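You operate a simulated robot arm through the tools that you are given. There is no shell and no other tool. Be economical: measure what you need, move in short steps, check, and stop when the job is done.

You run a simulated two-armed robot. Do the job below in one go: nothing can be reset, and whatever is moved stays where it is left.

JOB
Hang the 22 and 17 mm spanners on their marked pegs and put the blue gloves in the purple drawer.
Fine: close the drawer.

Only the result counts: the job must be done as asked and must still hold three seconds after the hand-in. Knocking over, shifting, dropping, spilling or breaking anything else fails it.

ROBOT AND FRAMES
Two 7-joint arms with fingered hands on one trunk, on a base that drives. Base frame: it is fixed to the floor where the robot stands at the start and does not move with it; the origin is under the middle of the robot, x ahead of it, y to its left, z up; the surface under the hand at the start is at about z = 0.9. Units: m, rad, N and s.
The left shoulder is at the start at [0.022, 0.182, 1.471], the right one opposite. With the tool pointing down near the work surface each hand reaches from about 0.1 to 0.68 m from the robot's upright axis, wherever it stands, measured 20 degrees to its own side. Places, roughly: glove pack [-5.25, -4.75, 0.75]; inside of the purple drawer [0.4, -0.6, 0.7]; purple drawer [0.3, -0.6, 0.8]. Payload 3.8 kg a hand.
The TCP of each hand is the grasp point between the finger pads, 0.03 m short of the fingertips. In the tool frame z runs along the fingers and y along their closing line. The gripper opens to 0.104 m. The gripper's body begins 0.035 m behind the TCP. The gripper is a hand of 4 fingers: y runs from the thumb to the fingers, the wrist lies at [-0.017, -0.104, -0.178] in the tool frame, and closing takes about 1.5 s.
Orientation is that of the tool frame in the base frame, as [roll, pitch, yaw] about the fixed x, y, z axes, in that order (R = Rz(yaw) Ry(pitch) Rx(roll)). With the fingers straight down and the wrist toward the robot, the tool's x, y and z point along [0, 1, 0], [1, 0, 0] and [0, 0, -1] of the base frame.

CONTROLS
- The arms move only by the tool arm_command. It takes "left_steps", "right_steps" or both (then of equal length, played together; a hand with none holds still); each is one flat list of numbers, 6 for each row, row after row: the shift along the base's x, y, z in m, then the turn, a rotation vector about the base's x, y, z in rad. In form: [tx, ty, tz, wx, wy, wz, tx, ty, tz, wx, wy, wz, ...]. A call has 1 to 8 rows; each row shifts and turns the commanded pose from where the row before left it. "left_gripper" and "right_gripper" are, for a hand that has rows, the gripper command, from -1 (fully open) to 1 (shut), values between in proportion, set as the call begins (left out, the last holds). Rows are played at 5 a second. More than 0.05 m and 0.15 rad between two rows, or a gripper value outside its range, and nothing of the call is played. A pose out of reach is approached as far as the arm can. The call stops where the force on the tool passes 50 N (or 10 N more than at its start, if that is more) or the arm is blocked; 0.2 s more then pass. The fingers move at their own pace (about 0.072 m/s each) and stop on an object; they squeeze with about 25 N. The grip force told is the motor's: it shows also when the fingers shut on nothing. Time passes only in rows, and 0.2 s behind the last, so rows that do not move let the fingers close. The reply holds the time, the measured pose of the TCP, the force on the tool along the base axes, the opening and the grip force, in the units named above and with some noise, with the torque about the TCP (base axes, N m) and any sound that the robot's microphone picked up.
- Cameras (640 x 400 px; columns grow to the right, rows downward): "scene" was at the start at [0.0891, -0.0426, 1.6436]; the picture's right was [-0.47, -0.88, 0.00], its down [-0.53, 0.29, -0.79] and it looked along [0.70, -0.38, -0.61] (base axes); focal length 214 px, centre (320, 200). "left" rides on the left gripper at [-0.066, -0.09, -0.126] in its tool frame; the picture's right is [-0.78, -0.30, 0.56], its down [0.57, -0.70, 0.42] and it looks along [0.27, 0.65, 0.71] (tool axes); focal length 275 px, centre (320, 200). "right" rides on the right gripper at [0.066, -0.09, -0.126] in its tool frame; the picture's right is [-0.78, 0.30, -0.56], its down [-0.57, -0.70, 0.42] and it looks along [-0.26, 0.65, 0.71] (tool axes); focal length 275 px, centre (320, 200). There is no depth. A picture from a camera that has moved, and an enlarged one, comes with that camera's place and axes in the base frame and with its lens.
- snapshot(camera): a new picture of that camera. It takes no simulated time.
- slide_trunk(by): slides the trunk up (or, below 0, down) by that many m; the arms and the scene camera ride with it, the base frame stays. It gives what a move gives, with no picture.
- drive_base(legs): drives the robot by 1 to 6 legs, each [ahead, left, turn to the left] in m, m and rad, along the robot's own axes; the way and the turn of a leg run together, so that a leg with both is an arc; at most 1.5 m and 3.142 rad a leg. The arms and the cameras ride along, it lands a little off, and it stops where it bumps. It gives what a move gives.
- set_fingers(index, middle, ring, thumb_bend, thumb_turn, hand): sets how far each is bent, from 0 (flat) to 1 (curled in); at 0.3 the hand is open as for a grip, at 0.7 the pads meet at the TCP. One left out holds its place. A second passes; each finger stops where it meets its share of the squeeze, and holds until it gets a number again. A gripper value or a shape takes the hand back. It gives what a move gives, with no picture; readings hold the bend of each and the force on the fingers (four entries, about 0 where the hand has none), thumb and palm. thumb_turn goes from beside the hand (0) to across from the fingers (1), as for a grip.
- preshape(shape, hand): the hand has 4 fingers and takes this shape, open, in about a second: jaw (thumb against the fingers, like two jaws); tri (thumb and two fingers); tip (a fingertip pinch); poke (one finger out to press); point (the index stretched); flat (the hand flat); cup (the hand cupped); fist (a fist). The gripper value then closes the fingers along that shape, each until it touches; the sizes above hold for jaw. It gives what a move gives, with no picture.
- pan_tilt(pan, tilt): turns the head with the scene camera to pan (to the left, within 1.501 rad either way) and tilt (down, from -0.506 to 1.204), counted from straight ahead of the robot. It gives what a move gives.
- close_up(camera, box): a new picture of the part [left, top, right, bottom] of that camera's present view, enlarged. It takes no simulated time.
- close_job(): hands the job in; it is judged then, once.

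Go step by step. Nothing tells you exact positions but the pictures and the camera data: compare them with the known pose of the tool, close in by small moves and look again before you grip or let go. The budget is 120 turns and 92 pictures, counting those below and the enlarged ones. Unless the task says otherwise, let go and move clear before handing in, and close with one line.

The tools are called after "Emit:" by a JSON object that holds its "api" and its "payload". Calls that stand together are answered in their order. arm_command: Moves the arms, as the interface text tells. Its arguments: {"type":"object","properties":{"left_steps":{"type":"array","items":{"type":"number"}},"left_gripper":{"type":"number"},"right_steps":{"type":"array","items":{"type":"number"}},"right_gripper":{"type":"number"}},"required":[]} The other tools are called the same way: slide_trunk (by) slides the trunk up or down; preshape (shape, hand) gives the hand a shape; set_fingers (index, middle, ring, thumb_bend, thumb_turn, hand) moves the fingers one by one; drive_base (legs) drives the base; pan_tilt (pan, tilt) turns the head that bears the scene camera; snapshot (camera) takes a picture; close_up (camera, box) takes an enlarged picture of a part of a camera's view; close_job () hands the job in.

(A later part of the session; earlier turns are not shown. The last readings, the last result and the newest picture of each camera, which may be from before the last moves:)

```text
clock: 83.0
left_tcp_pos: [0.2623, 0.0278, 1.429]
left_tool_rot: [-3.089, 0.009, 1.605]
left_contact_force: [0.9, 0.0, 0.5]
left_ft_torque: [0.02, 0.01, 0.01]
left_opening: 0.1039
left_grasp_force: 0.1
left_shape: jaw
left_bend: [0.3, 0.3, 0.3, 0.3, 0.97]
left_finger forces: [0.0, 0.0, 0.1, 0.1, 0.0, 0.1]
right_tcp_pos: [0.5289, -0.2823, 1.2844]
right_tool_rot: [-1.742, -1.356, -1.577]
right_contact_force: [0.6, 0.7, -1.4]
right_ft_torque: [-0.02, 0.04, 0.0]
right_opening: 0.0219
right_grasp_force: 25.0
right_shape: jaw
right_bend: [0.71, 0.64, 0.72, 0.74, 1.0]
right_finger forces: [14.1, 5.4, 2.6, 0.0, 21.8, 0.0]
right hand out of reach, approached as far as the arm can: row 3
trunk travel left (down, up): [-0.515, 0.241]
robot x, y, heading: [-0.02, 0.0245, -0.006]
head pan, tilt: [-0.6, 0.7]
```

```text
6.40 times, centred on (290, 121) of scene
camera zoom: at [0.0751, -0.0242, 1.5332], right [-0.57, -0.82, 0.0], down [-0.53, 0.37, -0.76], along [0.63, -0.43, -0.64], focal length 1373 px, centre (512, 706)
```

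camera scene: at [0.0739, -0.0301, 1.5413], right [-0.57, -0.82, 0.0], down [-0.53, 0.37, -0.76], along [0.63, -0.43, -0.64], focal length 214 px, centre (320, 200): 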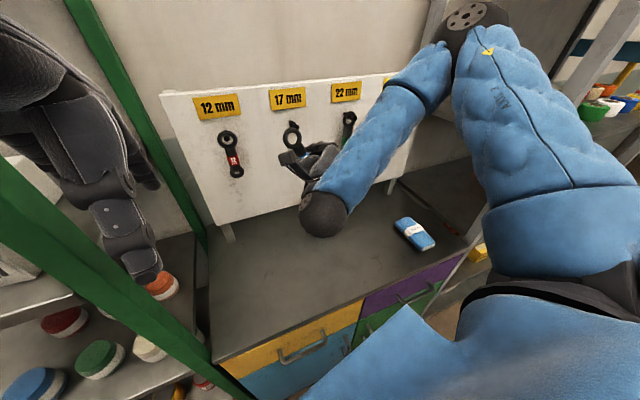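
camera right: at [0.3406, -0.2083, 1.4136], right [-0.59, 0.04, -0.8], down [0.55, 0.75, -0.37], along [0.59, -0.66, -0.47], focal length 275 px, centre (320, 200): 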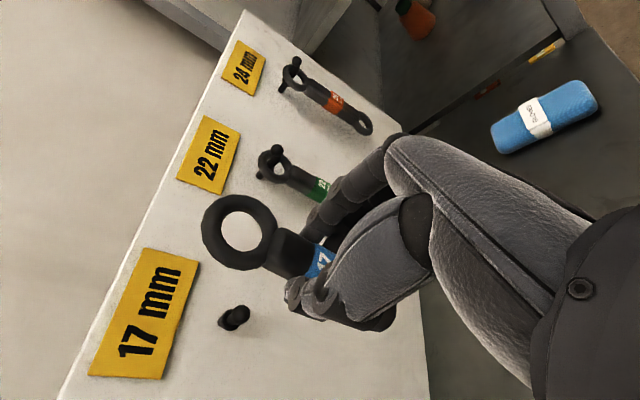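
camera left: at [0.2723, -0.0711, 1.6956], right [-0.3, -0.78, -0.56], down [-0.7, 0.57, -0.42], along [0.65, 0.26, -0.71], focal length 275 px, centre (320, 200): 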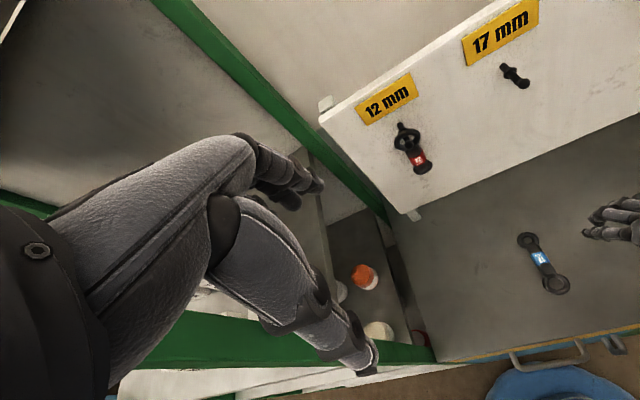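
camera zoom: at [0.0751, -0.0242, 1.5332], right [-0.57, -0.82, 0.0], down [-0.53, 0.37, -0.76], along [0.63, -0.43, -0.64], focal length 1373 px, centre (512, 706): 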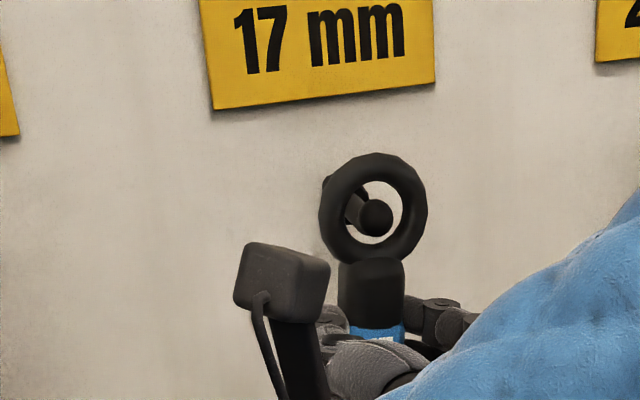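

The ring has passed the knob. Advance another 1.5 cm, then rest it on the peg with the trunk.

Emit:
{"api": "arm_command", "payload": {"right_steps": [0.007, 0, 0, 0, 0, 0, 0.007, -0.001, 0, 0, 0, 0, 0.004, 0, 0, 0, 0, 0]}}

Emit:
{"api": "slide_trunk", "payload": {"by": -0.01}}

Emit:
{"api": "close_up", "payload": {"camera": "scene", "box": [240, 80, 340, 142]}}

```text
clock: 83.8
left_tcp_pos: [0.2632, 0.0275, 1.4286]
left_tool_rot: [-3.091, 0.006, 1.605]
left_contact_force: [-0.5, -0.7, -0.3]
left_ft_torque: [0.04, -0.01, -0.01]
left_opening: 0.1037
left_grasp_force: 0.0
left_shape: jaw
left_bend: [0.3, 0.3, 0.3, 0.3, 0.97]
left_finger forces: [0.1, 0.1, 0.1, 0.1, 0.1, 0.0]
right_tcp_pos: [0.5464, -0.2885, 1.2872]
right_tool_rot: [-1.744, -1.352, -1.573]
right_contact_force: [-1.6, 0.9, -1.9]
right_ft_torque: [-0.03, 0.03, -0.03]
right_opening: 0.0216
right_grasp_force: 25.0
right_shape: jaw
right_bend: [0.71, 0.64, 0.6, 0.74, 1.0]
right_finger forces: [14.1, 5.5, 2.7, 0.0, 22.0, 0.1]
right hand out of reach, approached as far as the arm can: row 2
trunk travel left (down, up): [-0.515, 0.241]
robot x, y, heading: [-0.0151, 0.0252, -0.001]
head pan, tilt: [-0.6, 0.7]
```

```text
clock: 84.4
left_tcp_pos: [0.2634, 0.0276, 1.4179]
left_tool_rot: [-3.092, 0.007, 1.605]
left_contact_force: [0.7, 0.2, -0.5]
left_ft_torque: [-0.01, 0.01, 0.03]
left_opening: 0.1041
left_grasp_force: 0.0
left_shape: jaw
left_bend: [0.3, 0.3, 0.3, 0.3, 0.97]
left_finger forces: [0.0, 0.0, 0.1, 0.0, 0.0, 0.0]
right_tcp_pos: [0.5464, -0.2878, 1.275]
right_tool_rot: [-1.732, -1.354, -1.587]
right_contact_force: [0.2, 0.2, -1.5]
right_ft_torque: [-0.02, 0.02, -0.04]
right_opening: 0.0218
right_grasp_force: 25.2
right_shape: jaw
right_bend: [0.71, 0.64, 0.6, 0.74, 1.0]
right_finger forces: [13.9, 5.4, 2.8, 0.0, 21.9, 0.1]
trunk travel left (down, up): [-0.505, 0.251]
robot x, y, heading: [-0.0153, 0.0276, -0.002]
head pan, tilt: [-0.6, 0.7]
```

```text
6.40 times, centred on (290, 111) of scene
camera zoom: at [0.0762, -0.0242, 1.5231], right [-0.57, -0.82, 0.0], down [-0.53, 0.37, -0.76], along [0.63, -0.43, -0.64], focal length 1373 px, centre (512, 770)
```

zoom: 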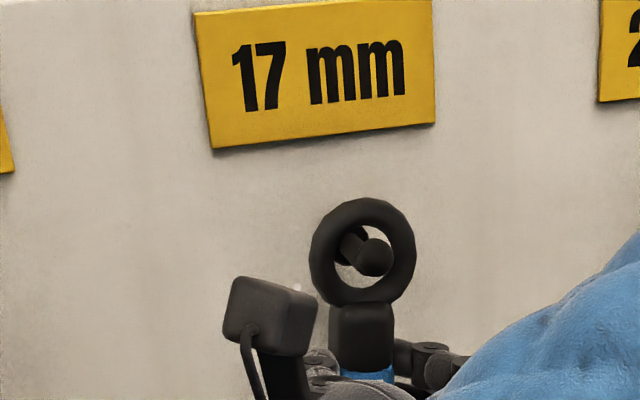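

The ring is well on the 17 peg. Release and retract straight back.

Emit:
{"api": "arm_command", "payload": {"right_steps": [0, 0, 0, 0, 0, 0, 0, 0, 0, 0, 0, 0, 0, 0, 0, 0, 0, 0, 0, 0, 0, 0, 0, 0, 0, 0, 0, 0, 0, 0, 0, 0, 0, 0, 0, 0], "right_gripper": -1}}

Emit:
{"api": "arm_command", "payload": {"right_steps": [-0.02, 0.003, 0, 0, 0, 0, -0.03, 0.005, 0, 0, 0, 0, -0.03, 0.005, 0, 0, 0, 0, -0.03, 0.005, 0, 0, 0, 0, -0.03, 0, 0, 0, 0, 0]}}

Emit:
{"api": "snapshot", "payload": {"camera": "scene"}}

```text
clock: 85.8
left_tcp_pos: [0.2623, 0.0266, 1.4183]
left_tool_rot: [-3.091, 0.007, 1.606]
left_contact_force: [0.1, -0.3, -0.1]
left_ft_torque: [0.01, -0.04, -0.06]
left_opening: 0.1037
left_grasp_force: 0.1
left_shape: jaw
left_bend: [0.3, 0.3, 0.3, 0.3, 0.97]
left_finger forces: [0.0, 0.0, 0.0, 0.0, 0.0, 0.1]
right_tcp_pos: [0.5458, -0.287, 1.2755]
right_tool_rot: [-1.737, -1.354, -1.582]
right_contact_force: [-0.9, 0.2, 0.5]
right_ft_torque: [0.01, 0.02, 0.01]
right_opening: 0.1035
right_grasp_force: 0.1
right_shape: jaw
right_bend: [0.3, 0.3, 0.3, 0.3, 0.97]
right_finger forces: [0.1, 0.1, 0.0, 0.0, 0.1, 0.1]
trunk travel left (down, up): [-0.505, 0.251]
robot x, y, heading: [-0.0137, 0.0274, -0.006]
head pan, tilt: [-0.6, 0.7]
```

```text
clock: 87.0
left_tcp_pos: [0.2619, 0.0275, 1.4187]
left_tool_rot: [-3.093, 0.006, 1.606]
left_contact_force: [0.0, 0.5, 0.3]
left_ft_torque: [0.01, 0.02, 0.04]
left_opening: 0.1039
left_grasp_force: 0.0
left_shape: jaw
left_bend: [0.3, 0.3, 0.3, 0.3, 0.97]
left_finger forces: [0.1, 0.0, 0.0, 0.1, 0.1, 0.0]
right_tcp_pos: [0.425, -0.3078, 1.2892]
right_tool_rot: [-1.738, -1.351, -1.58]
right_contact_force: [-0.5, -0.2, 0.6]
right_ft_torque: [0.0, -0.02, -0.04]
right_opening: 0.1038
right_grasp_force: 0.1
right_shape: jaw
right_bend: [0.3, 0.3, 0.3, 0.3, 0.97]
right_finger forces: [0.1, 0.0, 0.0, 0.0, 0.0, 0.0]
right hand out of reach, approached as far as the arm can: row 3, 4, 5
trunk travel left (down, up): [-0.505, 0.251]
robot x, y, heading: [-0.0146, 0.0234, -0.005]
head pan, tilt: [-0.6, 0.7]
```

```text
17 pictures are left
camera scene: at [0.0752, -0.0242, 1.5232], right [-0.57, -0.82, 0.0], down [-0.53, 0.37, -0.77], along [0.63, -0.43, -0.64], focal length 214 px, centre (320, 200)
```

scene: 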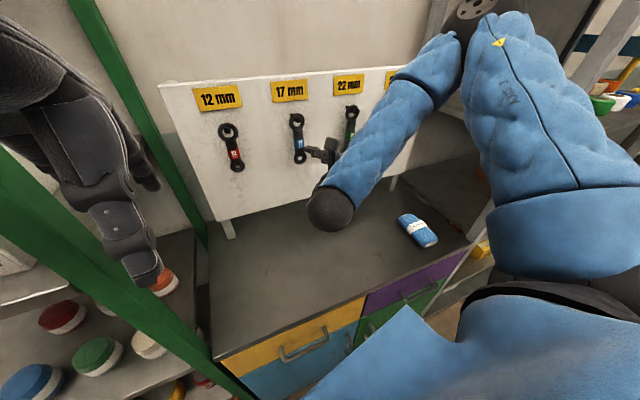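

Both spanners hang on their pegs. Now the gloves: I'll unwind and tuck the right arm, then use the left hand for the gloves, since the right shelf post blocks the right elbow there.

Emit:
{"api": "arm_command", "payload": {"right_steps": [-0.01, 0, 0.01, -0.1, 0.075, 0.05, -0.01, 0, 0.01, -0.1, 0.075, 0.05, -0.01, 0, 0.01, -0.1, 0.075, 0.05, -0.01, 0, 0, -0.1, 0.075, 0.05, 0, 0, 0, -0.0706, 0.0999, 0.0866, 0, 0, 0, -0.0706, 0.0999, 0.0866, 0, 0, 0, -0.0706, 0.0999, 0.0866, 0, 0, 0, -0.0706, 0.0999, 0.0866]}}

Emit:
{"api": "arm_command", "payload": {"right_steps": [0, 0, 0, -0.0706, 0.0999, 0.0866, 0, 0, 0, -0.0706, 0.0999, 0.0866, 0, 0, 0, -0.0706, 0.0999, 0.0866, 0, 0, 0, -0.0706, 0.0999, 0.0866, -0.02, 0, 0, -0.0706, 0.0999, 0.0866, -0.02, 0, 0, -0.0706, 0.0999, 0.0866, -0.02, 0, 0, -0.0706, 0.0999, 0.0866]}}

Emit:
{"api": "arm_command", "payload": {"right_steps": [-0.03, 0, 0, 0, 0, 0, -0.03, 0, 0, 0, 0, 0, -0.03, 0, 0, 0, 0, 0]}}

Emit:
{"api": "drive_base", "payload": {"legs": [[-0.3, 0, 0], [0, -0.75, 0]]}}

Emit:
{"api": "snapshot", "payload": {"camera": "scene"}}

```text
clock: 88.8
left_tcp_pos: [0.2607, 0.0278, 1.4184]
left_tool_rot: [-3.095, 0.007, 1.606]
left_contact_force: [-0.5, -0.2, -0.4]
left_ft_torque: [0.0, 0.0, -0.01]
left_opening: 0.1038
left_grasp_force: 0.0
left_shape: jaw
left_bend: [0.3, 0.3, 0.3, 0.3, 0.97]
left_finger forces: [0.1, 0.0, 0.0, 0.0, 0.0, 0.0]
right_tcp_pos: [0.4493, -0.2999, 1.311]
right_tool_rot: [2.627, -0.722, 0.877]
right_contact_force: [0.7, -0.4, -0.2]
right_ft_torque: [0.01, 0.02, 0.01]
right_opening: 0.104
right_grasp_force: 0.2
right_shape: jaw
right_bend: [0.3, 0.3, 0.3, 0.3, 0.97]
right_finger forces: [0.1, 0.0, 0.0, 0.1, 0.1, 0.1]
right hand out of reach, approached as far as the arm can: row 2, 3, 4, 5, 6
trunk travel left (down, up): [-0.505, 0.251]
robot x, y, heading: [-0.0131, 0.0258, -0.003]
head pan, tilt: [-0.6, 0.7]
```

```text
clock: 90.4
left_tcp_pos: [0.2626, 0.0276, 1.417]
left_tool_rot: [-3.091, 0.007, 1.607]
left_contact_force: [0.4, 0.0, -0.5]
left_ft_torque: [0.02, 0.0, 0.01]
left_opening: 0.1041
left_grasp_force: 0.1
left_shape: jaw
left_bend: [0.3, 0.3, 0.3, 0.3, 0.97]
left_finger forces: [0.0, 0.1, 0.0, 0.0, 0.0, 0.0]
right_tcp_pos: [0.3903, -0.2992, 1.3096]
right_tool_rot: [3.051, 0.029, 1.366]
right_contact_force: [0.6, 0.1, -0.8]
right_ft_torque: [-0.02, -0.02, 0.02]
right_opening: 0.1038
right_grasp_force: 0.0
right_shape: jaw
right_bend: [0.3, 0.3, 0.3, 0.3, 0.97]
right_finger forces: [0.0, 0.0, 0.0, 0.0, 0.0, 0.1]
trunk travel left (down, up): [-0.505, 0.251]
robot x, y, heading: [-0.0145, 0.026, -0.002]
head pan, tilt: [-0.6, 0.7]
```

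```text
clock: 91.2
left_tcp_pos: [0.2617, 0.0283, 1.4177]
left_tool_rot: [-3.094, 0.006, 1.606]
left_contact_force: [0.7, -0.2, 0.1]
left_ft_torque: [-0.02, -0.03, -0.02]
left_opening: 0.1039
left_grasp_force: 0.1
left_shape: jaw
left_bend: [0.3, 0.3, 0.3, 0.3, 0.97]
left_finger forces: [0.0, 0.0, 0.0, 0.0, 0.0, 0.0]
right_tcp_pos: [0.3243, -0.3079, 1.3274]
right_tool_rot: [3.052, 0.026, 1.365]
right_contact_force: [-0.3, 1.0, 0.1]
right_ft_torque: [-0.02, -0.01, 0.0]
right_opening: 0.1035
right_grasp_force: 0.0
right_shape: jaw
right_bend: [0.3, 0.3, 0.3, 0.3, 0.97]
right_finger forces: [0.0, 0.0, 0.0, 0.0, 0.1, 0.1]
right hand out of reach, approached as far as the arm can: row 2, 3
trunk travel left (down, up): [-0.505, 0.251]
robot x, y, heading: [-0.0166, 0.0267, -0.0]
head pan, tilt: [-0.6, 0.7]
```

```text
clock: 96.8
left_tcp_pos: [-0.0397, -0.7164, 1.4189]
left_tool_rot: [-3.093, 0.007, 1.606]
left_contact_force: [-0.3, -0.4, 0.3]
left_ft_torque: [-0.01, 0.02, 0.01]
left_opening: 0.1036
left_grasp_force: 0.1
left_shape: jaw
left_bend: [0.3, 0.3, 0.3, 0.3, 0.97]
left_finger forces: [0.0, 0.0, 0.1, 0.0, 0.1, 0.0]
right_tcp_pos: [0.0226, -1.0511, 1.3278]
right_tool_rot: [3.049, 0.028, 1.363]
right_contact_force: [0.1, 0.3, 1.3]
right_ft_torque: [0.01, 0.01, -0.01]
right_opening: 0.1038
right_grasp_force: 0.1
right_shape: jaw
right_bend: [0.3, 0.3, 0.3, 0.3, 0.97]
right_finger forces: [0.1, 0.1, 0.1, 0.0, 0.0, 0.0]
trunk travel left (down, up): [-0.505, 0.251]
robot x, y, heading: [-0.3193, -0.7188, 0.001]
head pan, tilt: [-0.6, 0.7]
```

```text
16 pictures are left
camera scene: at [-0.2268, -0.769, 1.5232], right [-0.57, -0.82, 0.0], down [-0.53, 0.37, -0.76], along [0.63, -0.43, -0.64], focal length 214 px, centre (320, 200)
```

scene: 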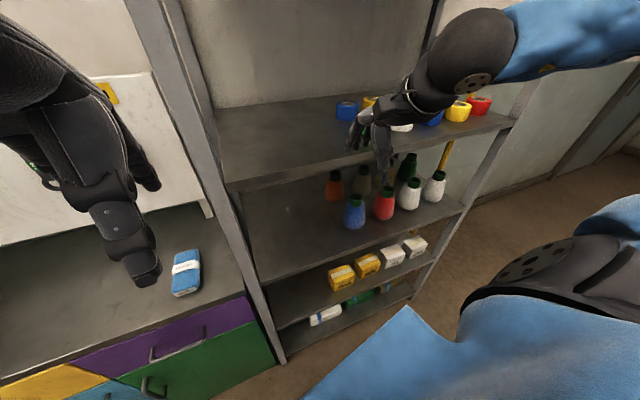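

Gloves confirmed at (0.303,-0.632); purple handle spans about (0.18,-0.48) to (0.17,-0.62). I tuck the right hand away from the right shelf before turning.

Emit:
{"api": "arm_command", "payload": {"right_steps": [-0.02, 0.02, -0.03, 0, 0, 0, -0.02, 0.02, -0.03, 0, 0, 0, -0.02, 0.02, -0.03, 0, 0, 0, -0.02, 0.02, -0.03, 0, 0, 0, -0.02, 0.02, -0.03, 0, 0, 0, -0.02, 0.02, -0.03, 0, 0, 0, -0.02, 0.01, -0.03, 0, 0, 0]}}

Emit:
{"api": "drive_base", "payload": {"legs": [[0, 0, -0.35]]}}

Emit:
{"api": "pan_tilt", "payload": {"pan": 0.3, "tilt": 0.8}}

Emit:
{"api": "snapshot", "payload": {"camera": "scene"}}

```text
clock: 97.7
left_tcp_pos: [-0.043, -0.7173, 1.4194]
left_tool_rot: [-3.094, 0.008, 1.606]
left_contact_force: [1.3, -0.4, -0.1]
left_ft_torque: [0.02, 0.09, -0.01]
left_opening: 0.1037
left_grasp_force: 0.0
left_shape: jaw
left_bend: [0.3, 0.3, 0.3, 0.3, 0.97]
left_finger forces: [0.0, 0.0, 0.1, 0.0, 0.0, 0.0]
right_tcp_pos: [0.0543, -1.014, 1.3006]
right_tool_rot: [3.023, 0.032, 1.359]
right_contact_force: [-21.4, -1.5, 26.3]
right_ft_torque: [-0.11, -1.12, -0.33]
right_opening: 0.0993
right_grasp_force: 0.1
right_shape: jaw
right_bend: [0.34, 0.33, 0.3, 0.3, 0.97]
right_finger forces: [28.7, 5.4, 0.0, 0.0, 0.0, 0.1]
right hand out of reach, approached as far as the arm can: row 1, 2, 3, 4
trunk travel left (down, up): [-0.505, 0.251]
robot x, y, heading: [-0.3149, -0.7202, -0.007]
head pan, tilt: [-0.6, 0.7]
stopped in row 4 (right hand): the force on the tool passed its limit at 58 N (the readings are from after the stop); the commanded pose is now the measured one
```

```text
clock: 99.2
left_tcp_pos: [-0.0556, -0.8122, 1.4168]
left_tool_rot: [-3.091, 0.007, 1.259]
left_contact_force: [-0.2, 0.4, 0.1]
left_ft_torque: [0.03, 0.01, -0.02]
left_opening: 0.1039
left_grasp_force: 0.0
left_shape: jaw
left_bend: [0.3, 0.3, 0.3, 0.3, 0.97]
left_finger forces: [0.0, 0.1, 0.0, 0.0, 0.1, 0.0]
right_tcp_pos: [-0.0665, -1.124, 1.2969]
right_tool_rot: [3.033, 0.032, 1.013]
right_contact_force: [0.5, -0.1, -0.7]
right_ft_torque: [0.03, 0.02, 0.0]
right_opening: 0.1038
right_grasp_force: 0.0
right_shape: jaw
right_bend: [0.3, 0.3, 0.3, 0.3, 0.97]
right_finger forces: [0.0, 0.0, 0.1, 0.1, 0.0, 0.0]
trunk travel left (down, up): [-0.505, 0.251]
robot x, y, heading: [-0.3203, -0.7211, -0.355]
head pan, tilt: [-0.6, 0.7]
```

```text
clock: 100.4
left_tcp_pos: [-0.0549, -0.8126, 1.4163]
left_tool_rot: [-3.092, 0.006, 1.259]
left_contact_force: [-0.2, -0.3, 0.2]
left_ft_torque: [0.0, 0.05, 0.02]
left_opening: 0.104
left_grasp_force: 0.0
left_shape: jaw
left_bend: [0.3, 0.3, 0.3, 0.3, 0.97]
left_finger forces: [0.0, 0.0, 0.0, 0.0, 0.0, 0.0]
right_tcp_pos: [-0.0665, -1.1241, 1.297]
right_tool_rot: [3.034, 0.031, 1.015]
right_contact_force: [0.4, 0.3, 0.1]
right_ft_torque: [0.0, 0.0, -0.01]
right_opening: 0.1035
right_grasp_force: 0.0
right_shape: jaw
right_bend: [0.3, 0.3, 0.3, 0.3, 0.97]
right_finger forces: [0.0, 0.1, 0.0, 0.0, 0.0, 0.0]
trunk travel left (down, up): [-0.505, 0.251]
robot x, y, heading: [-0.3214, -0.7187, -0.351]
head pan, tilt: [0.3, 0.799]
```

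```text
15 pictures are left
camera scene: at [-0.2175, -0.7319, 1.5149], right [-0.05, -1.0, 0.0], down [-0.72, 0.04, -0.7], along [0.7, -0.04, -0.72], focal length 214 px, centre (320, 200)
```

scene: 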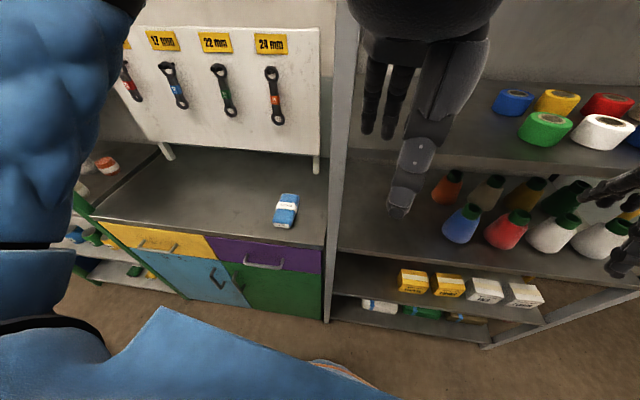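

Everything on the right shelf still stands. I move the right hand back and outward (away from the shelf) before going closer.

Emit:
{"api": "arm_command", "payload": {"right_steps": [-0.03, -0.015, 0.02, 0, 0, 0.05, -0.03, -0.015, 0.02, 0, 0, 0.05, -0.03, -0.015, 0.02, 0, 0, 0.05, -0.03, -0.015, 0.02, 0, 0, 0.05]}}

```text
clock: 101.4
left_tcp_pos: [-0.0576, -0.8118, 1.4179]
left_tool_rot: [-3.092, 0.005, 1.26]
left_contact_force: [0.2, -0.4, -0.8]
left_ft_torque: [-0.01, -0.01, -0.02]
left_opening: 0.1038
left_grasp_force: 0.1
left_shape: jaw
left_bend: [0.3, 0.3, 0.3, 0.3, 0.97]
left_finger forces: [0.0, 0.1, 0.1, 0.0, 0.0, 0.1]
right_tcp_pos: [-0.1873, -1.1837, 1.3772]
right_tool_rot: [3.034, 0.029, 1.214]
right_contact_force: [0.2, -0.7, 0.3]
right_ft_torque: [0.01, -0.05, 0.01]
right_opening: 0.1036
right_grasp_force: 0.0
right_shape: jaw
right_bend: [0.3, 0.3, 0.3, 0.3, 0.97]
right_finger forces: [0.0, 0.1, 0.0, 0.1, 0.0, 0.1]
trunk travel left (down, up): [-0.505, 0.251]
robot x, y, heading: [-0.318, -0.7178, -0.352]
head pan, tilt: [0.3, 0.799]
```

That worked. Now the left hand moves left (clear of the post) and turns, then the base advances.

Emit:
{"api": "arm_command", "payload": {"left_steps": [0.014, 0.038, 0, 0, 0, -0.08, 0.014, 0.038, 0, 0, 0, -0.08, 0.014, 0.038, 0, 0, 0, -0.08, 0.014, 0.038, -0.02, 0, 0, -0.08, 0.014, 0.038, -0.02, 0, 0, -0.08, 0.02, 0.03, -0.02, 0, 0, -0.08, 0.02, 0.02, -0.02, 0, 0, -0.08]}}

Emit:
{"api": "drive_base", "payload": {"legs": [[0.143, 0.016, 0]]}}

Emit:
{"api": "snapshot", "payload": {"camera": "scene"}}

```text
clock: 103.0
left_tcp_pos: [0.0537, -0.5692, 1.337]
left_tool_rot: [-3.093, 0.005, 0.7]
left_contact_force: [-0.5, -0.4, 1.1]
left_ft_torque: [-0.03, -0.05, 0.02]
left_opening: 0.104
left_grasp_force: 0.1
left_shape: jaw
left_bend: [0.3, 0.3, 0.3, 0.3, 0.97]
left_finger forces: [0.0, 0.1, 0.0, 0.0, 0.0, 0.1]
right_tcp_pos: [-0.1859, -1.1836, 1.3772]
right_tool_rot: [3.032, 0.033, 1.21]
right_contact_force: [0.1, 0.3, -0.1]
right_ft_torque: [0.01, 0.02, 0.0]
right_opening: 0.104
right_grasp_force: 0.0
right_shape: jaw
right_bend: [0.3, 0.3, 0.3, 0.3, 0.97]
right_finger forces: [0.1, 0.0, 0.0, 0.0, 0.1, 0.1]
trunk travel left (down, up): [-0.505, 0.251]
robot x, y, heading: [-0.3202, -0.7163, -0.35]
head pan, tilt: [0.3, 0.799]
```

```text
clock: 104.3
left_tcp_pos: [0.1946, -0.6065, 1.3364]
left_tool_rot: [-3.091, 0.006, 0.698]
left_contact_force: [0.7, 0.5, -0.5]
left_ft_torque: [0.03, 0.01, -0.02]
left_opening: 0.1038
left_grasp_force: 0.0
left_shape: jaw
left_bend: [0.3, 0.3, 0.3, 0.3, 0.97]
left_finger forces: [0.0, 0.1, 0.0, 0.0, 0.1, 0.0]
right_tcp_pos: [-0.0465, -1.2197, 1.377]
right_tool_rot: [3.032, 0.031, 1.211]
right_contact_force: [0.4, -0.3, -1.1]
right_ft_torque: [0.01, 0.03, 0.01]
right_opening: 0.1038
right_grasp_force: 0.0
right_shape: jaw
right_bend: [0.3, 0.3, 0.3, 0.3, 0.97]
right_finger forces: [0.1, 0.1, 0.0, 0.0, 0.0, 0.0]
trunk travel left (down, up): [-0.505, 0.251]
robot x, y, heading: [-0.1781, -0.7536, -0.355]
head pan, tilt: [0.3, 0.799]
```

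```text
14 pictures are left
camera scene: at [-0.0772, -0.7666, 1.5149], right [-0.05, -1.0, 0.0], down [-0.72, 0.04, -0.7], along [0.7, -0.04, -0.72], focal length 214 px, centre (320, 200)
```

scene: 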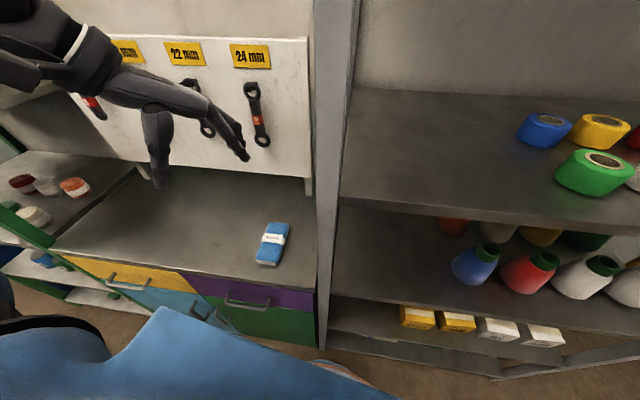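

The left hand is in good shape over the bench. I turn and lower it toward the gloves at (0.308,-0.635).

Emit:
{"api": "arm_command", "payload": {"left_steps": [0.016, -0.004, -0.035, 0, 0, -0.09, 0.016, -0.004, -0.035, 0, 0, -0.09, 0.016, -0.004, -0.035, 0, 0, -0.09, 0.016, -0.004, -0.035, 0, 0, -0.09, 0.016, -0.004, -0.035, 0, 0, -0.09, 0.016, -0.004, -0.035, 0, 0, -0.09, 0.016, -0.004, -0.03, 0, 0, -0.05]}}

Emit:
{"api": "snapshot", "payload": {"camera": "scene"}}

```text
clock: 106.0
left_tcp_pos: [0.3065, -0.6337, 1.0967]
left_tool_rot: [-3.091, 0.006, 0.107]
left_contact_force: [0.1, -0.4, 0.0]
left_ft_torque: [0.0, 0.02, -0.01]
left_opening: 0.104
left_grasp_force: 0.1
left_shape: jaw
left_bend: [0.3, 0.3, 0.3, 0.3, 0.97]
left_finger forces: [0.1, 0.0, 0.1, 0.0, 0.1, 0.0]
right_tcp_pos: [-0.0467, -1.2184, 1.3783]
right_tool_rot: [3.034, 0.033, 1.21]
right_contact_force: [0.2, -0.3, -0.3]
right_ft_torque: [0.04, 0.01, 0.01]
right_opening: 0.104
right_grasp_force: 0.0
right_shape: jaw
right_bend: [0.3, 0.3, 0.3, 0.3, 0.97]
right_finger forces: [0.0, 0.0, 0.0, 0.0, 0.1, 0.0]
trunk travel left (down, up): [-0.505, 0.251]
robot x, y, heading: [-0.1811, -0.7568, -0.35]
head pan, tilt: [0.3, 0.799]
```

```text
13 pictures are left
camera scene: at [-0.0772, -0.7665, 1.5149], right [-0.05, -1.0, 0.0], down [-0.72, 0.04, -0.7], along [0.7, -0.04, -0.72], focal length 214 px, centre (320, 200)
```

scene: 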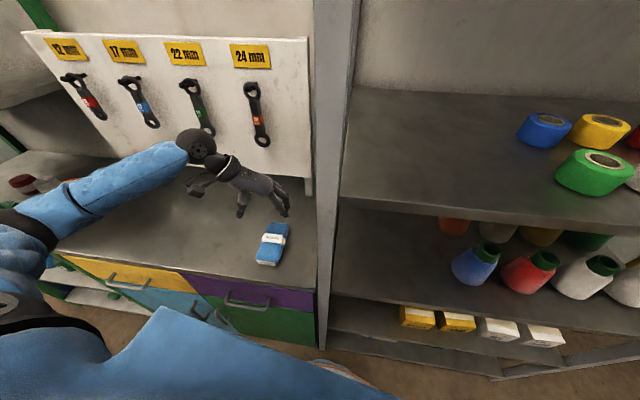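

Fully reachable. I align the yaw further and lower to just above the pack.

Emit:
{"api": "arm_command", "payload": {"left_steps": [0, 0, -0.03, -0.025, 0, -0.09, 0, 0, -0.03, -0.025, 0, -0.09, 0, 0, -0.03, 0, 0, -0.08]}}

Emit:
{"api": "snapshot", "payload": {"camera": "left"}}

```text
clock: 106.8
left_tcp_pos: [0.3066, -0.6327, 1.0058]
left_tool_rot: [3.141, 0.007, -0.152]
left_contact_force: [1.0, -0.2, 0.2]
left_ft_torque: [-0.02, 0.04, 0.0]
left_opening: 0.104
left_grasp_force: 0.0
left_shape: jaw
left_bend: [0.3, 0.3, 0.3, 0.3, 0.97]
left_finger forces: [0.0, 0.1, 0.0, 0.0, 0.1, 0.0]
right_tcp_pos: [-0.0463, -1.2188, 1.3774]
right_tool_rot: [3.033, 0.033, 1.21]
right_contact_force: [-0.7, -0.1, -0.6]
right_ft_torque: [-0.01, 0.03, 0.02]
right_opening: 0.104
right_grasp_force: 0.0
right_shape: jaw
right_bend: [0.3, 0.3, 0.3, 0.3, 0.97]
right_finger forces: [0.0, 0.0, 0.1, 0.1, 0.0, 0.1]
trunk travel left (down, up): [-0.505, 0.251]
robot x, y, heading: [-0.1792, -0.7513, -0.354]
head pan, tilt: [0.3, 0.799]
```

```text
12 pictures are left
camera left: at [0.2544, -0.5326, 1.1326], right [-0.72, 0.41, -0.55], down [0.67, 0.61, -0.43], along [0.16, -0.68, -0.72], focal length 275 px, centre (320, 200)
```

left: 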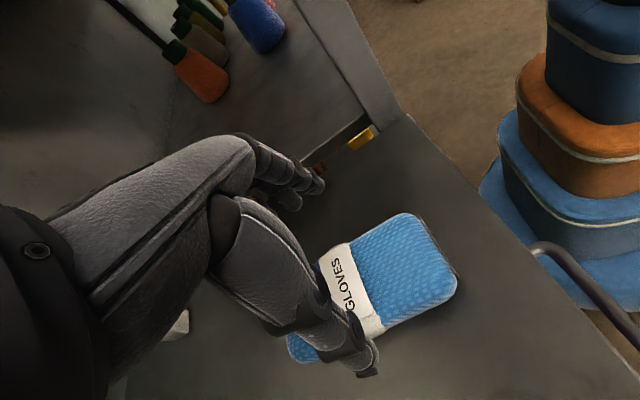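

The pack's centre is about 2 cm further toward the thumb; I shift there and lower to straddle it.

Emit:
{"api": "arm_command", "payload": {"left_steps": [0.003, 0.009, 0, 0, 0, -0.03, 0.003, 0.009, 0, 0, 0, -0.03, 0, 0, -0.015, 0, 0, 0]}}

Emit:
{"api": "snapshot", "payload": {"camera": "left"}}

```text
clock: 107.5
left_tcp_pos: [0.3104, -0.6155, 0.9917]
left_tool_rot: [-3.141, 0.008, -0.213]
left_contact_force: [-0.5, 0.4, -0.3]
left_ft_torque: [0.03, 0.02, 0.0]
left_opening: 0.1042
left_grasp_force: 0.1
left_shape: jaw
left_bend: [0.3, 0.3, 0.3, 0.3, 0.97]
left_finger forces: [0.0, 0.0, 0.1, 0.1, 0.0, 0.0]
right_tcp_pos: [-0.0463, -1.2193, 1.3765]
right_tool_rot: [3.034, 0.033, 1.211]
right_contact_force: [-0.7, 0.5, 0.9]
right_ft_torque: [-0.04, -0.01, 0.0]
right_opening: 0.1041
right_grasp_force: 0.0
right_shape: jaw
right_bend: [0.3, 0.3, 0.3, 0.3, 0.97]
right_finger forces: [0.1, 0.0, 0.0, 0.0, 0.1, 0.1]
trunk travel left (down, up): [-0.505, 0.251]
robot x, y, heading: [-0.1781, -0.7553, -0.355]
head pan, tilt: [0.3, 0.799]
```

```text
11 pictures are left
camera left: at [0.2661, -0.5125, 1.118], right [-0.7, 0.45, -0.55], down [0.71, 0.56, -0.43], along [0.12, -0.69, -0.72], focal length 275 px, centre (320, 200)
```

left: 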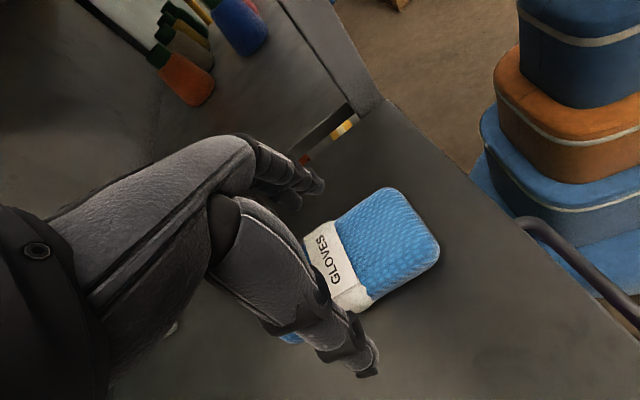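

Centred now. Lower 5 cm and close on the pack.

Emit:
{"api": "arm_command", "payload": {"left_steps": [0, 0, -0.025, 0, 0, 0, 0, 0, -0.025, 0, 0, 0]}}

Emit:
{"api": "arm_command", "payload": {"left_steps": [0, 0, 0, 0, 0, 0, 0, 0, 0, 0, 0, 0, 0, 0, 0, 0, 0, 0, 0, 0, 0, 0, 0, 0, 0, 0, 0, 0, 0, 0, 0, 0, 0, 0, 0, 0], "left_gripper": 1}}

Emit:
{"api": "arm_command", "payload": {"left_steps": [0, 0, 0.03, 0, 0, 0, 0, 0, 0.03, 0, 0, 0, 0, 0, 0.03, 0, 0, 0.1, 0, 0, 0.03, 0, 0, 0.1]}}

Emit:
{"api": "snapshot", "payload": {"camera": "left"}}

```text
clock: 108.2
left_tcp_pos: [0.3122, -0.6145, 0.9421]
left_tool_rot: [3.141, 0.007, -0.212]
left_contact_force: [-1.3, -0.6, 0.8]
left_ft_torque: [-0.08, 0.03, 0.03]
left_opening: 0.1039
left_grasp_force: 0.1
left_shape: jaw
left_bend: [0.29, 0.3, 0.3, 0.3, 0.97]
left_finger forces: [1.4, 0.0, 0.1, 0.1, 0.0, 0.0]
right_tcp_pos: [-0.0472, -1.2186, 1.3779]
right_tool_rot: [3.031, 0.031, 1.21]
right_contact_force: [-0.3, -0.5, 0.6]
right_ft_torque: [-0.03, 0.04, 0.0]
right_opening: 0.1038
right_grasp_force: 0.0
right_shape: jaw
right_bend: [0.3, 0.3, 0.3, 0.3, 0.97]
right_finger forces: [0.0, 0.0, 0.1, 0.1, 0.1, 0.0]
trunk travel left (down, up): [-0.505, 0.251]
robot x, y, heading: [-0.1748, -0.7526, -0.354]
head pan, tilt: [0.3, 0.799]
```

```text
clock: 109.5
left_tcp_pos: [0.3129, -0.6167, 0.9412]
left_tool_rot: [3.141, 0.006, -0.213]
left_contact_force: [-0.8, -0.8, 0.1]
left_ft_torque: [-0.02, 0.02, -0.01]
left_opening: 0.0752
left_grasp_force: 24.6
left_shape: jaw
left_bend: [0.38, 0.37, 0.34, 0.6, 0.98]
left_finger forces: [10.5, 8.8, 3.0, 0.0, 22.2, 0.0]
right_tcp_pos: [-0.0466, -1.2188, 1.3774]
right_tool_rot: [3.032, 0.031, 1.208]
right_contact_force: [0.0, -0.7, -0.4]
right_ft_torque: [-0.04, 0.01, 0.01]
right_opening: 0.1037
right_grasp_force: 0.0
right_shape: jaw
right_bend: [0.3, 0.3, 0.3, 0.3, 0.97]
right_finger forces: [0.0, 0.0, 0.0, 0.0, 0.0, 0.0]
trunk travel left (down, up): [-0.505, 0.251]
robot x, y, heading: [-0.1782, -0.7524, -0.354]
head pan, tilt: [0.3, 0.799]
```

```text
clock: 110.5
left_tcp_pos: [0.3122, -0.6158, 1.0615]
left_tool_rot: [3.14, 0.006, -0.012]
left_contact_force: [-0.4, 0.0, -0.8]
left_ft_torque: [0.0, 0.01, -0.02]
left_opening: 0.0753
left_grasp_force: 25.0
left_shape: jaw
left_bend: [0.38, 0.37, 0.34, 0.6, 0.98]
left_finger forces: [10.4, 8.8, 3.0, 0.0, 22.3, 0.1]
right_tcp_pos: [-0.0472, -1.219, 1.3787]
right_tool_rot: [3.032, 0.033, 1.209]
right_contact_force: [-0.7, 0.4, -0.5]
right_ft_torque: [0.02, -0.01, 0.02]
right_opening: 0.104
right_grasp_force: 0.1
right_shape: jaw
right_bend: [0.3, 0.3, 0.3, 0.3, 0.97]
right_finger forces: [0.1, 0.0, 0.1, 0.0, 0.0, 0.0]
trunk travel left (down, up): [-0.505, 0.251]
robot x, y, heading: [-0.1798, -0.7511, -0.356]
head pan, tilt: [0.3, 0.799]
```

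```text
10 pictures are left
camera left: at [0.2465, -0.5245, 1.1889], right [-0.78, 0.31, -0.55], down [0.58, 0.69, -0.43], along [0.25, -0.65, -0.72], focal length 275 px, centre (320, 200)
```

left: 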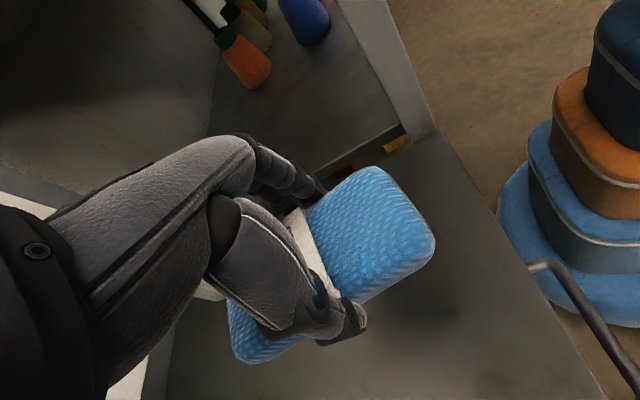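

Gloves are held firmly. I back off, then bring the left hand in front of my body and unwind its yaw before repositioning for the drawer.

Emit:
{"api": "drive_base", "payload": {"legs": [[-0.2, 0, 0], [0, 0.15, 0]]}}

Emit:
{"api": "arm_command", "payload": {"left_steps": [-0.01, -0.02, 0.02, 0, 0, 0.14, -0.01, -0.02, 0.02, 0, 0, 0.14, -0.01, -0.03, 0.02, 0, 0, 0.14, -0.01, -0.03, 0.02, 0, 0, 0.14, -0.01, -0.03, 0, 0, 0, 0.14, -0.01, -0.03, 0, 0, 0, 0.14, -0.01, -0.03, 0, 0, 0, 0.14, -0.01, -0.03, 0, 0, 0, 0.14]}}

Emit:
{"api": "drive_base", "payload": {"legs": [[0, 0.2, 0], [0, 0, 0.19]]}}

Emit:
{"api": "pan_tilt", "payload": {"pan": -0.3, "tilt": 0.9}}

```text
clock: 113.1
left_tcp_pos: [0.1769, -0.4057, 1.0617]
left_tool_rot: [3.14, 0.007, -0.015]
left_contact_force: [-0.8, 0.1, -0.9]
left_ft_torque: [-0.03, 0.03, 0.0]
left_opening: 0.0752
left_grasp_force: 24.6
left_shape: jaw
left_bend: [0.38, 0.37, 0.34, 0.6, 0.98]
left_finger forces: [10.6, 8.8, 3.0, 0.1, 22.3, 0.0]
right_tcp_pos: [-0.1829, -1.0082, 1.3774]
right_tool_rot: [3.03, 0.034, 1.21]
right_contact_force: [0.6, 0.5, 0.5]
right_ft_torque: [-0.04, -0.02, 0.0]
right_opening: 0.1038
right_grasp_force: 0.1
right_shape: jaw
right_bend: [0.3, 0.3, 0.3, 0.3, 0.97]
right_finger forces: [0.0, 0.0, 0.1, 0.1, 0.0, 0.1]
trunk travel left (down, up): [-0.505, 0.251]
robot x, y, heading: [-0.311, -0.5407, -0.358]
head pan, tilt: [0.3, 0.799]
```

```text
clock: 114.9
left_tcp_pos: [0.0947, -0.6294, 1.1424]
left_tool_rot: [-3.141, 0.005, 1.109]
left_contact_force: [-0.9, 0.5, -0.6]
left_ft_torque: [-0.02, 0.0, 0.03]
left_opening: 0.0752
left_grasp_force: 25.2
left_shape: jaw
left_bend: [0.38, 0.37, 0.34, 0.6, 0.98]
left_finger forces: [10.5, 8.8, 3.0, 0.0, 22.2, 0.0]
right_tcp_pos: [-0.1829, -1.0108, 1.3765]
right_tool_rot: [3.034, 0.03, 1.209]
right_contact_force: [0.1, -0.5, -0.3]
right_ft_torque: [0.0, -0.04, 0.0]
right_opening: 0.1038
right_grasp_force: 0.1
right_shape: jaw
right_bend: [0.3, 0.3, 0.3, 0.3, 0.97]
right_finger forces: [0.0, 0.0, 0.0, 0.1, 0.1, 0.0]
trunk travel left (down, up): [-0.505, 0.251]
robot x, y, heading: [-0.3145, -0.5404, -0.35]
head pan, tilt: [0.3, 0.799]
```

```text
clock: 117.2
left_tcp_pos: [0.1723, -0.3618, 1.1419]
left_tool_rot: [-3.141, 0.007, 1.295]
left_contact_force: [0.0, 0.0, -0.2]
left_ft_torque: [-0.02, -0.01, 0.02]
left_opening: 0.0753
left_grasp_force: 24.8
left_shape: jaw
left_bend: [0.38, 0.37, 0.34, 0.61, 0.98]
left_finger forces: [10.4, 8.8, 3.0, 0.0, 22.1, 0.0]
right_tcp_pos: [-0.029, -0.7899, 1.3774]
right_tool_rot: [3.033, 0.032, 1.401]
right_contact_force: [0.1, 0.1, 0.6]
right_ft_torque: [0.0, -0.03, -0.01]
right_opening: 0.1039
right_grasp_force: 0.1
right_shape: jaw
right_bend: [0.3, 0.3, 0.3, 0.3, 0.97]
right_finger forces: [0.1, 0.0, 0.0, 0.0, 0.0, 0.1]
trunk travel left (down, up): [-0.505, 0.251]
robot x, y, heading: [-0.2445, -0.3555, -0.162]
head pan, tilt: [0.3, 0.799]
```

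```text
clock: 118.2
left_tcp_pos: [0.1718, -0.3612, 1.1428]
left_tool_rot: [-3.141, 0.007, 1.296]
left_contact_force: [-0.8, -0.1, -1.1]
left_ft_torque: [0.02, 0.02, 0.01]
left_opening: 0.0751
left_grasp_force: 25.2
left_shape: jaw
left_bend: [0.38, 0.37, 0.34, 0.61, 0.98]
left_finger forces: [10.4, 8.7, 3.1, 0.1, 22.1, 0.0]
right_tcp_pos: [-0.0279, -0.7895, 1.3774]
right_tool_rot: [3.034, 0.031, 1.401]
right_contact_force: [0.8, 0.8, 0.6]
right_ft_torque: [-0.03, 0.01, 0.0]
right_opening: 0.1038
right_grasp_force: 0.1
right_shape: jaw
right_bend: [0.3, 0.3, 0.3, 0.3, 0.97]
right_finger forces: [0.1, 0.0, 0.0, 0.0, 0.1, 0.1]
trunk travel left (down, up): [-0.505, 0.251]
robot x, y, heading: [-0.2466, -0.3585, -0.161]
head pan, tilt: [-0.3, 0.901]
```

Now standing square to the drawer with the bar at about (0.181,-0.546,0.79). I bring the right hand in front of the handle while raising the gloves a bit.

Emit:
{"api": "arm_command", "payload": {"right_steps": [0.005, 0.028, -0.028, 0.03, 0, 0, 0.005, 0.028, -0.028, 0.03, 0, 0, 0.005, 0.028, -0.028, 0.03, 0, 0, 0.005, 0.028, -0.028, 0, 0, 0, 0.005, 0.028, -0.028, 0, 0, 0, 0.005, 0.028, -0.028, 0, 0, 0, 0.005, 0.028, -0.028, 0, 0, 0, 0.005, 0.028, -0.028, 0, 0, 0], "left_steps": [0, 0.01, 0.015, 0, 0, 0, 0, 0.01, 0.015, 0, 0, 0, 0, 0.01, 0.015, 0, 0, 0, 0, 0.01, 0.015, 0, 0, 0, 0, 0, 0.015, 0, 0, 0, 0, 0, 0.015, 0, 0, 0, 0, 0, 0.015, 0, 0, 0, 0, 0, 0.015, 0, 0, 0]}}

Emit:
{"api": "slide_trunk", "payload": {"by": -0.15}}

Emit:
{"api": "snapshot", "payload": {"camera": "scene"}}

```text
clock: 120.0
left_tcp_pos: [0.1723, -0.3222, 1.2614]
left_tool_rot: [-3.141, 0.007, 1.298]
left_contact_force: [0.8, -0.2, -0.6]
left_ft_torque: [-0.03, 0.02, 0.02]
left_opening: 0.0751
left_grasp_force: 24.6
left_shape: jaw
left_bend: [0.38, 0.37, 0.34, 0.61, 0.98]
left_finger forces: [10.4, 8.6, 3.1, 0.0, 22.0, 0.0]
right_tcp_pos: [0.1114, -0.6272, 1.219]
right_tool_rot: [3.048, -0.056, 1.4]
right_contact_force: [-0.1, 0.0, 0.4]
right_ft_torque: [-0.02, 0.03, 0.01]
right_opening: 0.1038
right_grasp_force: 0.1
right_shape: jaw
right_bend: [0.3, 0.3, 0.3, 0.3, 0.97]
right_finger forces: [0.0, 0.0, 0.0, 0.0, 0.0, 0.0]
right hand out of reach, approached as far as the arm can: row 1, 2, 3, 4, 5, 6, 7, 8
trunk travel left (down, up): [-0.505, 0.251]
robot x, y, heading: [-0.2461, -0.3566, -0.165]
head pan, tilt: [-0.3, 0.901]
```

```text
clock: 121.8
left_tcp_pos: [0.1715, -0.322, 1.1128]
left_tool_rot: [3.141, 0.007, 1.296]
left_contact_force: [-1.5, 0.4, -1.2]
left_ft_torque: [0.0, 0.01, 0.05]
left_opening: 0.075
left_grasp_force: 24.6
left_shape: jaw
left_bend: [0.38, 0.37, 0.34, 0.61, 0.98]
left_finger forces: [10.4, 8.7, 3.1, 0.0, 22.1, 0.1]
right_tcp_pos: [0.1281, -0.63, 1.0466]
right_tool_rot: [3.113, -0.056, 1.398]
right_contact_force: [0.5, 0.2, 0.4]
right_ft_torque: [0.02, 0.04, -0.02]
right_opening: 0.1037
right_grasp_force: 0.1
right_shape: jaw
right_bend: [0.3, 0.3, 0.3, 0.3, 0.97]
right_finger forces: [0.0, 0.1, 0.0, 0.0, 0.1, 0.0]
trunk travel left (down, up): [-0.355, 0.401]
robot x, y, heading: [-0.2476, -0.3589, -0.161]
head pan, tilt: [-0.3, 0.901]
```

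```text
9 pictures are left
camera scene: at [-0.1255, -0.4013, 1.3561], right [-0.45, -0.89, 0.0], down [-0.7, 0.35, -0.62], along [0.56, -0.28, -0.78], focal length 214 px, centre (320, 200)
```

scene: 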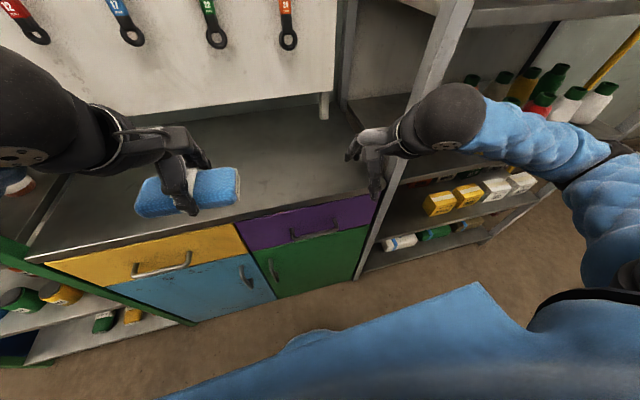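

The handle is clearly visible, centred near (0.176,-0.54,0.785). I pitch the right hand so the fingers point forward-down and bring it before the bar.

Emit:
{"api": "arm_command", "payload": {"right_steps": [-0.004, 0.012, -0.025, -0.02, -0.12, 0, -0.004, 0.012, -0.025, -0.02, -0.12, 0, -0.004, 0.012, -0.025, -0.02, -0.12, 0, -0.004, 0.012, -0.025, -0.02, -0.12, 0, -0.004, 0.012, -0.025, -0.02, -0.12, 0, 0, 0.012, -0.025, -0.02, -0.12, 0, 0, 0.012, -0.025, -0.02, -0.12, 0]}}

```text
clock: 123.4
left_tcp_pos: [0.1714, -0.3234, 1.112]
left_tool_rot: [3.141, 0.007, 1.296]
left_contact_force: [-0.2, 0.4, -0.8]
left_ft_torque: [-0.02, 0.0, 0.02]
left_opening: 0.0752
left_grasp_force: 25.1
left_shape: jaw
left_bend: [0.38, 0.37, 0.34, 0.61, 0.98]
left_finger forces: [10.4, 8.7, 3.1, 0.0, 22.1, 0.0]
right_tcp_pos: [0.1579, -0.5917, 0.9874]
right_tool_rot: [2.852, -0.065, 1.435]
right_contact_force: [0.2, 0.5, 0.9]
right_ft_torque: [0.01, 0.01, 0.02]
right_opening: 0.1041
right_grasp_force: 0.1
right_shape: jaw
right_bend: [0.3, 0.3, 0.3, 0.3, 0.97]
right_finger forces: [0.1, 0.0, 0.0, 0.0, 0.0, 0.0]
right hand out of reach, approached as far as the arm can: row 1, 2, 3, 4, 5, 6, 7
trunk travel left (down, up): [-0.355, 0.401]
robot x, y, heading: [-0.2471, -0.3597, -0.159]
head pan, tilt: [-0.3, 0.901]
```

Pitch is limited here, so I back the base a bit, lower with the trunk, and try the rotation alone.

Emit:
{"api": "drive_base", "payload": {"legs": [[-0.1, 0, 0]]}}

Emit:
{"api": "arm_command", "payload": {"right_steps": [-0.02, 0.01, 0, -0.02, -0.12, 0, -0.02, 0.01, 0, -0.02, -0.12, 0, -0.01, 0.01, 0, -0.02, -0.12, 0, 0, 0, 0, -0.02, -0.12, 0]}}

Emit:
{"api": "slide_trunk", "payload": {"by": -0.12}}

```text
clock: 124.5
left_tcp_pos: [0.0711, -0.3045, 1.1113]
left_tool_rot: [3.14, 0.008, 1.299]
left_contact_force: [0.4, 0.3, -0.7]
left_ft_torque: [-0.04, -0.02, 0.01]
left_opening: 0.0753
left_grasp_force: 25.1
left_shape: jaw
left_bend: [0.39, 0.37, 0.34, 0.61, 0.98]
left_finger forces: [10.4, 8.7, 3.1, 0.1, 22.0, 0.1]
right_tcp_pos: [0.0571, -0.5763, 0.9891]
right_tool_rot: [2.85, -0.066, 1.437]
right_contact_force: [0.1, -0.4, 0.0]
right_ft_torque: [-0.02, -0.03, -0.01]
right_opening: 0.1039
right_grasp_force: 0.0
right_shape: jaw
right_bend: [0.3, 0.3, 0.3, 0.3, 0.97]
right_finger forces: [0.0, 0.1, 0.0, 0.1, 0.0, 0.0]
trunk travel left (down, up): [-0.355, 0.401]
robot x, y, heading: [-0.3464, -0.3405, -0.158]
head pan, tilt: [-0.3, 0.901]
```

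```text
clock: 125.5
left_tcp_pos: [0.0722, -0.3058, 1.1124]
left_tool_rot: [3.141, 0.006, 1.299]
left_contact_force: [-0.1, -0.8, -0.6]
left_ft_torque: [-0.01, -0.02, 0.0]
left_opening: 0.0755
left_grasp_force: 25.1
left_shape: jaw
left_bend: [0.39, 0.37, 0.34, 0.61, 0.98]
left_finger forces: [10.4, 8.8, 3.1, 0.0, 22.1, 0.0]
right_tcp_pos: [0.0588, -0.5755, 0.9887]
right_tool_rot: [2.85, -0.066, 1.436]
right_contact_force: [-0.6, -0.2, -0.4]
right_ft_torque: [0.0, -0.01, -0.01]
right_opening: 0.1039
right_grasp_force: 0.1
right_shape: jaw
right_bend: [0.3, 0.3, 0.3, 0.3, 0.97]
right_finger forces: [0.1, 0.0, 0.0, 0.0, 0.0, 0.1]
right hand out of reach, approached as far as the arm can: row 1, 2, 3, 4
trunk travel left (down, up): [-0.355, 0.401]
robot x, y, heading: [-0.3442, -0.3412, -0.163]
head pan, tilt: [-0.3, 0.901]
```

```text
clock: 127.0
left_tcp_pos: [0.0712, -0.306, 0.9921]
left_tool_rot: [-3.141, 0.005, 1.3]
left_contact_force: [0.5, 0.7, -1.1]
left_ft_torque: [0.01, -0.01, 0.01]
left_opening: 0.0753
left_grasp_force: 25.1
left_shape: jaw
left_bend: [0.39, 0.37, 0.34, 0.61, 0.98]
left_finger forces: [10.4, 8.8, 3.1, 0.0, 22.0, 0.0]
right_tcp_pos: [0.0721, -0.5762, 0.8319]
right_tool_rot: [2.948, -0.067, 1.431]
right_contact_force: [-0.8, -0.1, -0.7]
right_ft_torque: [0.0, -0.03, 0.0]
right_opening: 0.104
right_grasp_force: 0.0
right_shape: jaw
right_bend: [0.3, 0.3, 0.3, 0.3, 0.97]
right_finger forces: [0.0, 0.1, 0.1, 0.0, 0.0, 0.0]
trunk travel left (down, up): [-0.235, 0.521]
robot x, y, heading: [-0.3442, -0.3418, -0.159]
head pan, tilt: [-0.3, 0.901]
```

I'll hook the bar from above: set a 5.5 cm opening, strafe left 4.5 cm to centre on the bar, and look.

Emit:
{"api": "drive_base", "payload": {"legs": [[0, 0.045, 0]]}}

Emit:
{"api": "slide_trunk", "payload": {"by": 0.025}}

Emit:
{"api": "arm_command", "payload": {"right_steps": [0, 0, 0, 0, 0, 0, 0, 0, 0, 0, 0, 0, 0, 0, 0, 0, 0, 0], "right_gripper": -0.06}}

Emit:
{"api": "snapshot", "payload": {"camera": "right"}}

```text
clock: 127.9
left_tcp_pos: [0.0802, -0.2593, 0.9926]
left_tool_rot: [-3.141, 0.008, 1.298]
left_contact_force: [-0.5, 0.4, -0.8]
left_ft_torque: [-0.04, 0.03, -0.01]
left_opening: 0.0748
left_grasp_force: 25.3
left_shape: jaw
left_bend: [0.39, 0.37, 0.34, 0.61, 0.98]
left_finger forces: [10.3, 8.7, 3.1, 0.0, 22.0, 0.0]
right_tcp_pos: [0.078, -0.531, 0.8311]
right_tool_rot: [2.949, -0.066, 1.43]
right_contact_force: [-0.8, 0.5, -0.3]
right_ft_torque: [-0.05, 0.0, -0.02]
right_opening: 0.1036
right_grasp_force: 0.0
right_shape: jaw
right_bend: [0.3, 0.3, 0.3, 0.3, 0.97]
right_finger forces: [0.1, 0.0, 0.0, 0.0, 0.1, 0.1]
trunk travel left (down, up): [-0.235, 0.521]
robot x, y, heading: [-0.3393, -0.3018, -0.167]
head pan, tilt: [-0.3, 0.901]
```

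```text
clock: 128.7
left_tcp_pos: [0.0799, -0.2615, 1.0166]
left_tool_rot: [-3.14, 0.006, 1.298]
left_contact_force: [0.2, -0.4, -0.6]
left_ft_torque: [-0.01, 0.01, 0.01]
left_opening: 0.0751
left_grasp_force: 24.8
left_shape: jaw
left_bend: [0.39, 0.37, 0.34, 0.61, 0.98]
left_finger forces: [10.4, 8.7, 3.2, 0.0, 22.1, 0.1]
right_tcp_pos: [0.0801, -0.5328, 0.8546]
right_tool_rot: [2.949, -0.068, 1.431]
right_contact_force: [-0.2, 0.0, 0.0]
right_ft_torque: [0.02, 0.01, 0.04]
right_opening: 0.1038
right_grasp_force: 0.1
right_shape: jaw
right_bend: [0.3, 0.3, 0.3, 0.3, 0.97]
right_finger forces: [0.1, 0.0, 0.1, 0.0, 0.1, 0.0]
trunk travel left (down, up): [-0.26, 0.496]
robot x, y, heading: [-0.3357, -0.2938, -0.164]
head pan, tilt: [-0.3, 0.901]
```

```text
clock: 129.4
left_tcp_pos: [0.0804, -0.2605, 1.0163]
left_tool_rot: [3.141, 0.007, 1.299]
left_contact_force: [0.3, 0.1, 0.4]
left_ft_torque: [0.01, 0.01, 0.01]
left_opening: 0.0752
left_grasp_force: 25.5
left_shape: jaw
left_bend: [0.39, 0.37, 0.34, 0.61, 0.98]
left_finger forces: [10.4, 8.7, 3.0, 0.0, 22.1, 0.1]
right_tcp_pos: [0.0786, -0.5313, 0.8556]
right_tool_rot: [2.949, -0.066, 1.43]
right_contact_force: [0.2, -0.3, 0.2]
right_ft_torque: [0.04, 0.0, 0.01]
right_opening: 0.0555
right_grasp_force: 0.0
right_shape: jaw
right_bend: [0.73, 0.43, 0.4, 0.67, 0.99]
right_finger forces: [0.0, 0.0, 0.0, 0.1, 0.0, 0.0]
trunk travel left (down, up): [-0.26, 0.496]
robot x, y, heading: [-0.337, -0.2935, -0.159]
head pan, tilt: [-0.3, 0.901]
```

```text
8 pictures are left
camera right: at [-0.0238, -0.4571, 0.9658], right [0.07, -0.83, 0.55], down [-0.68, -0.44, -0.59], along [0.73, -0.33, -0.59], focal length 275 px, centre (320, 200)
```

right: 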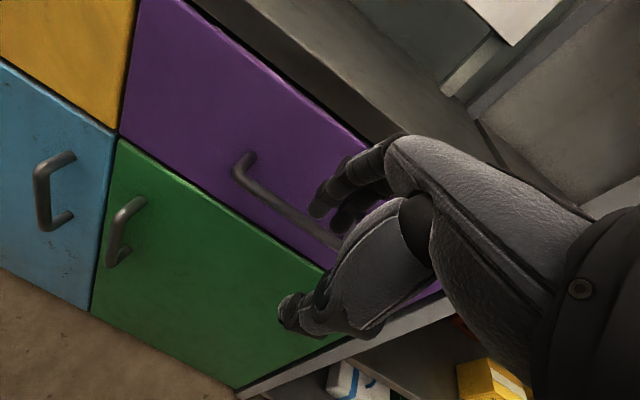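

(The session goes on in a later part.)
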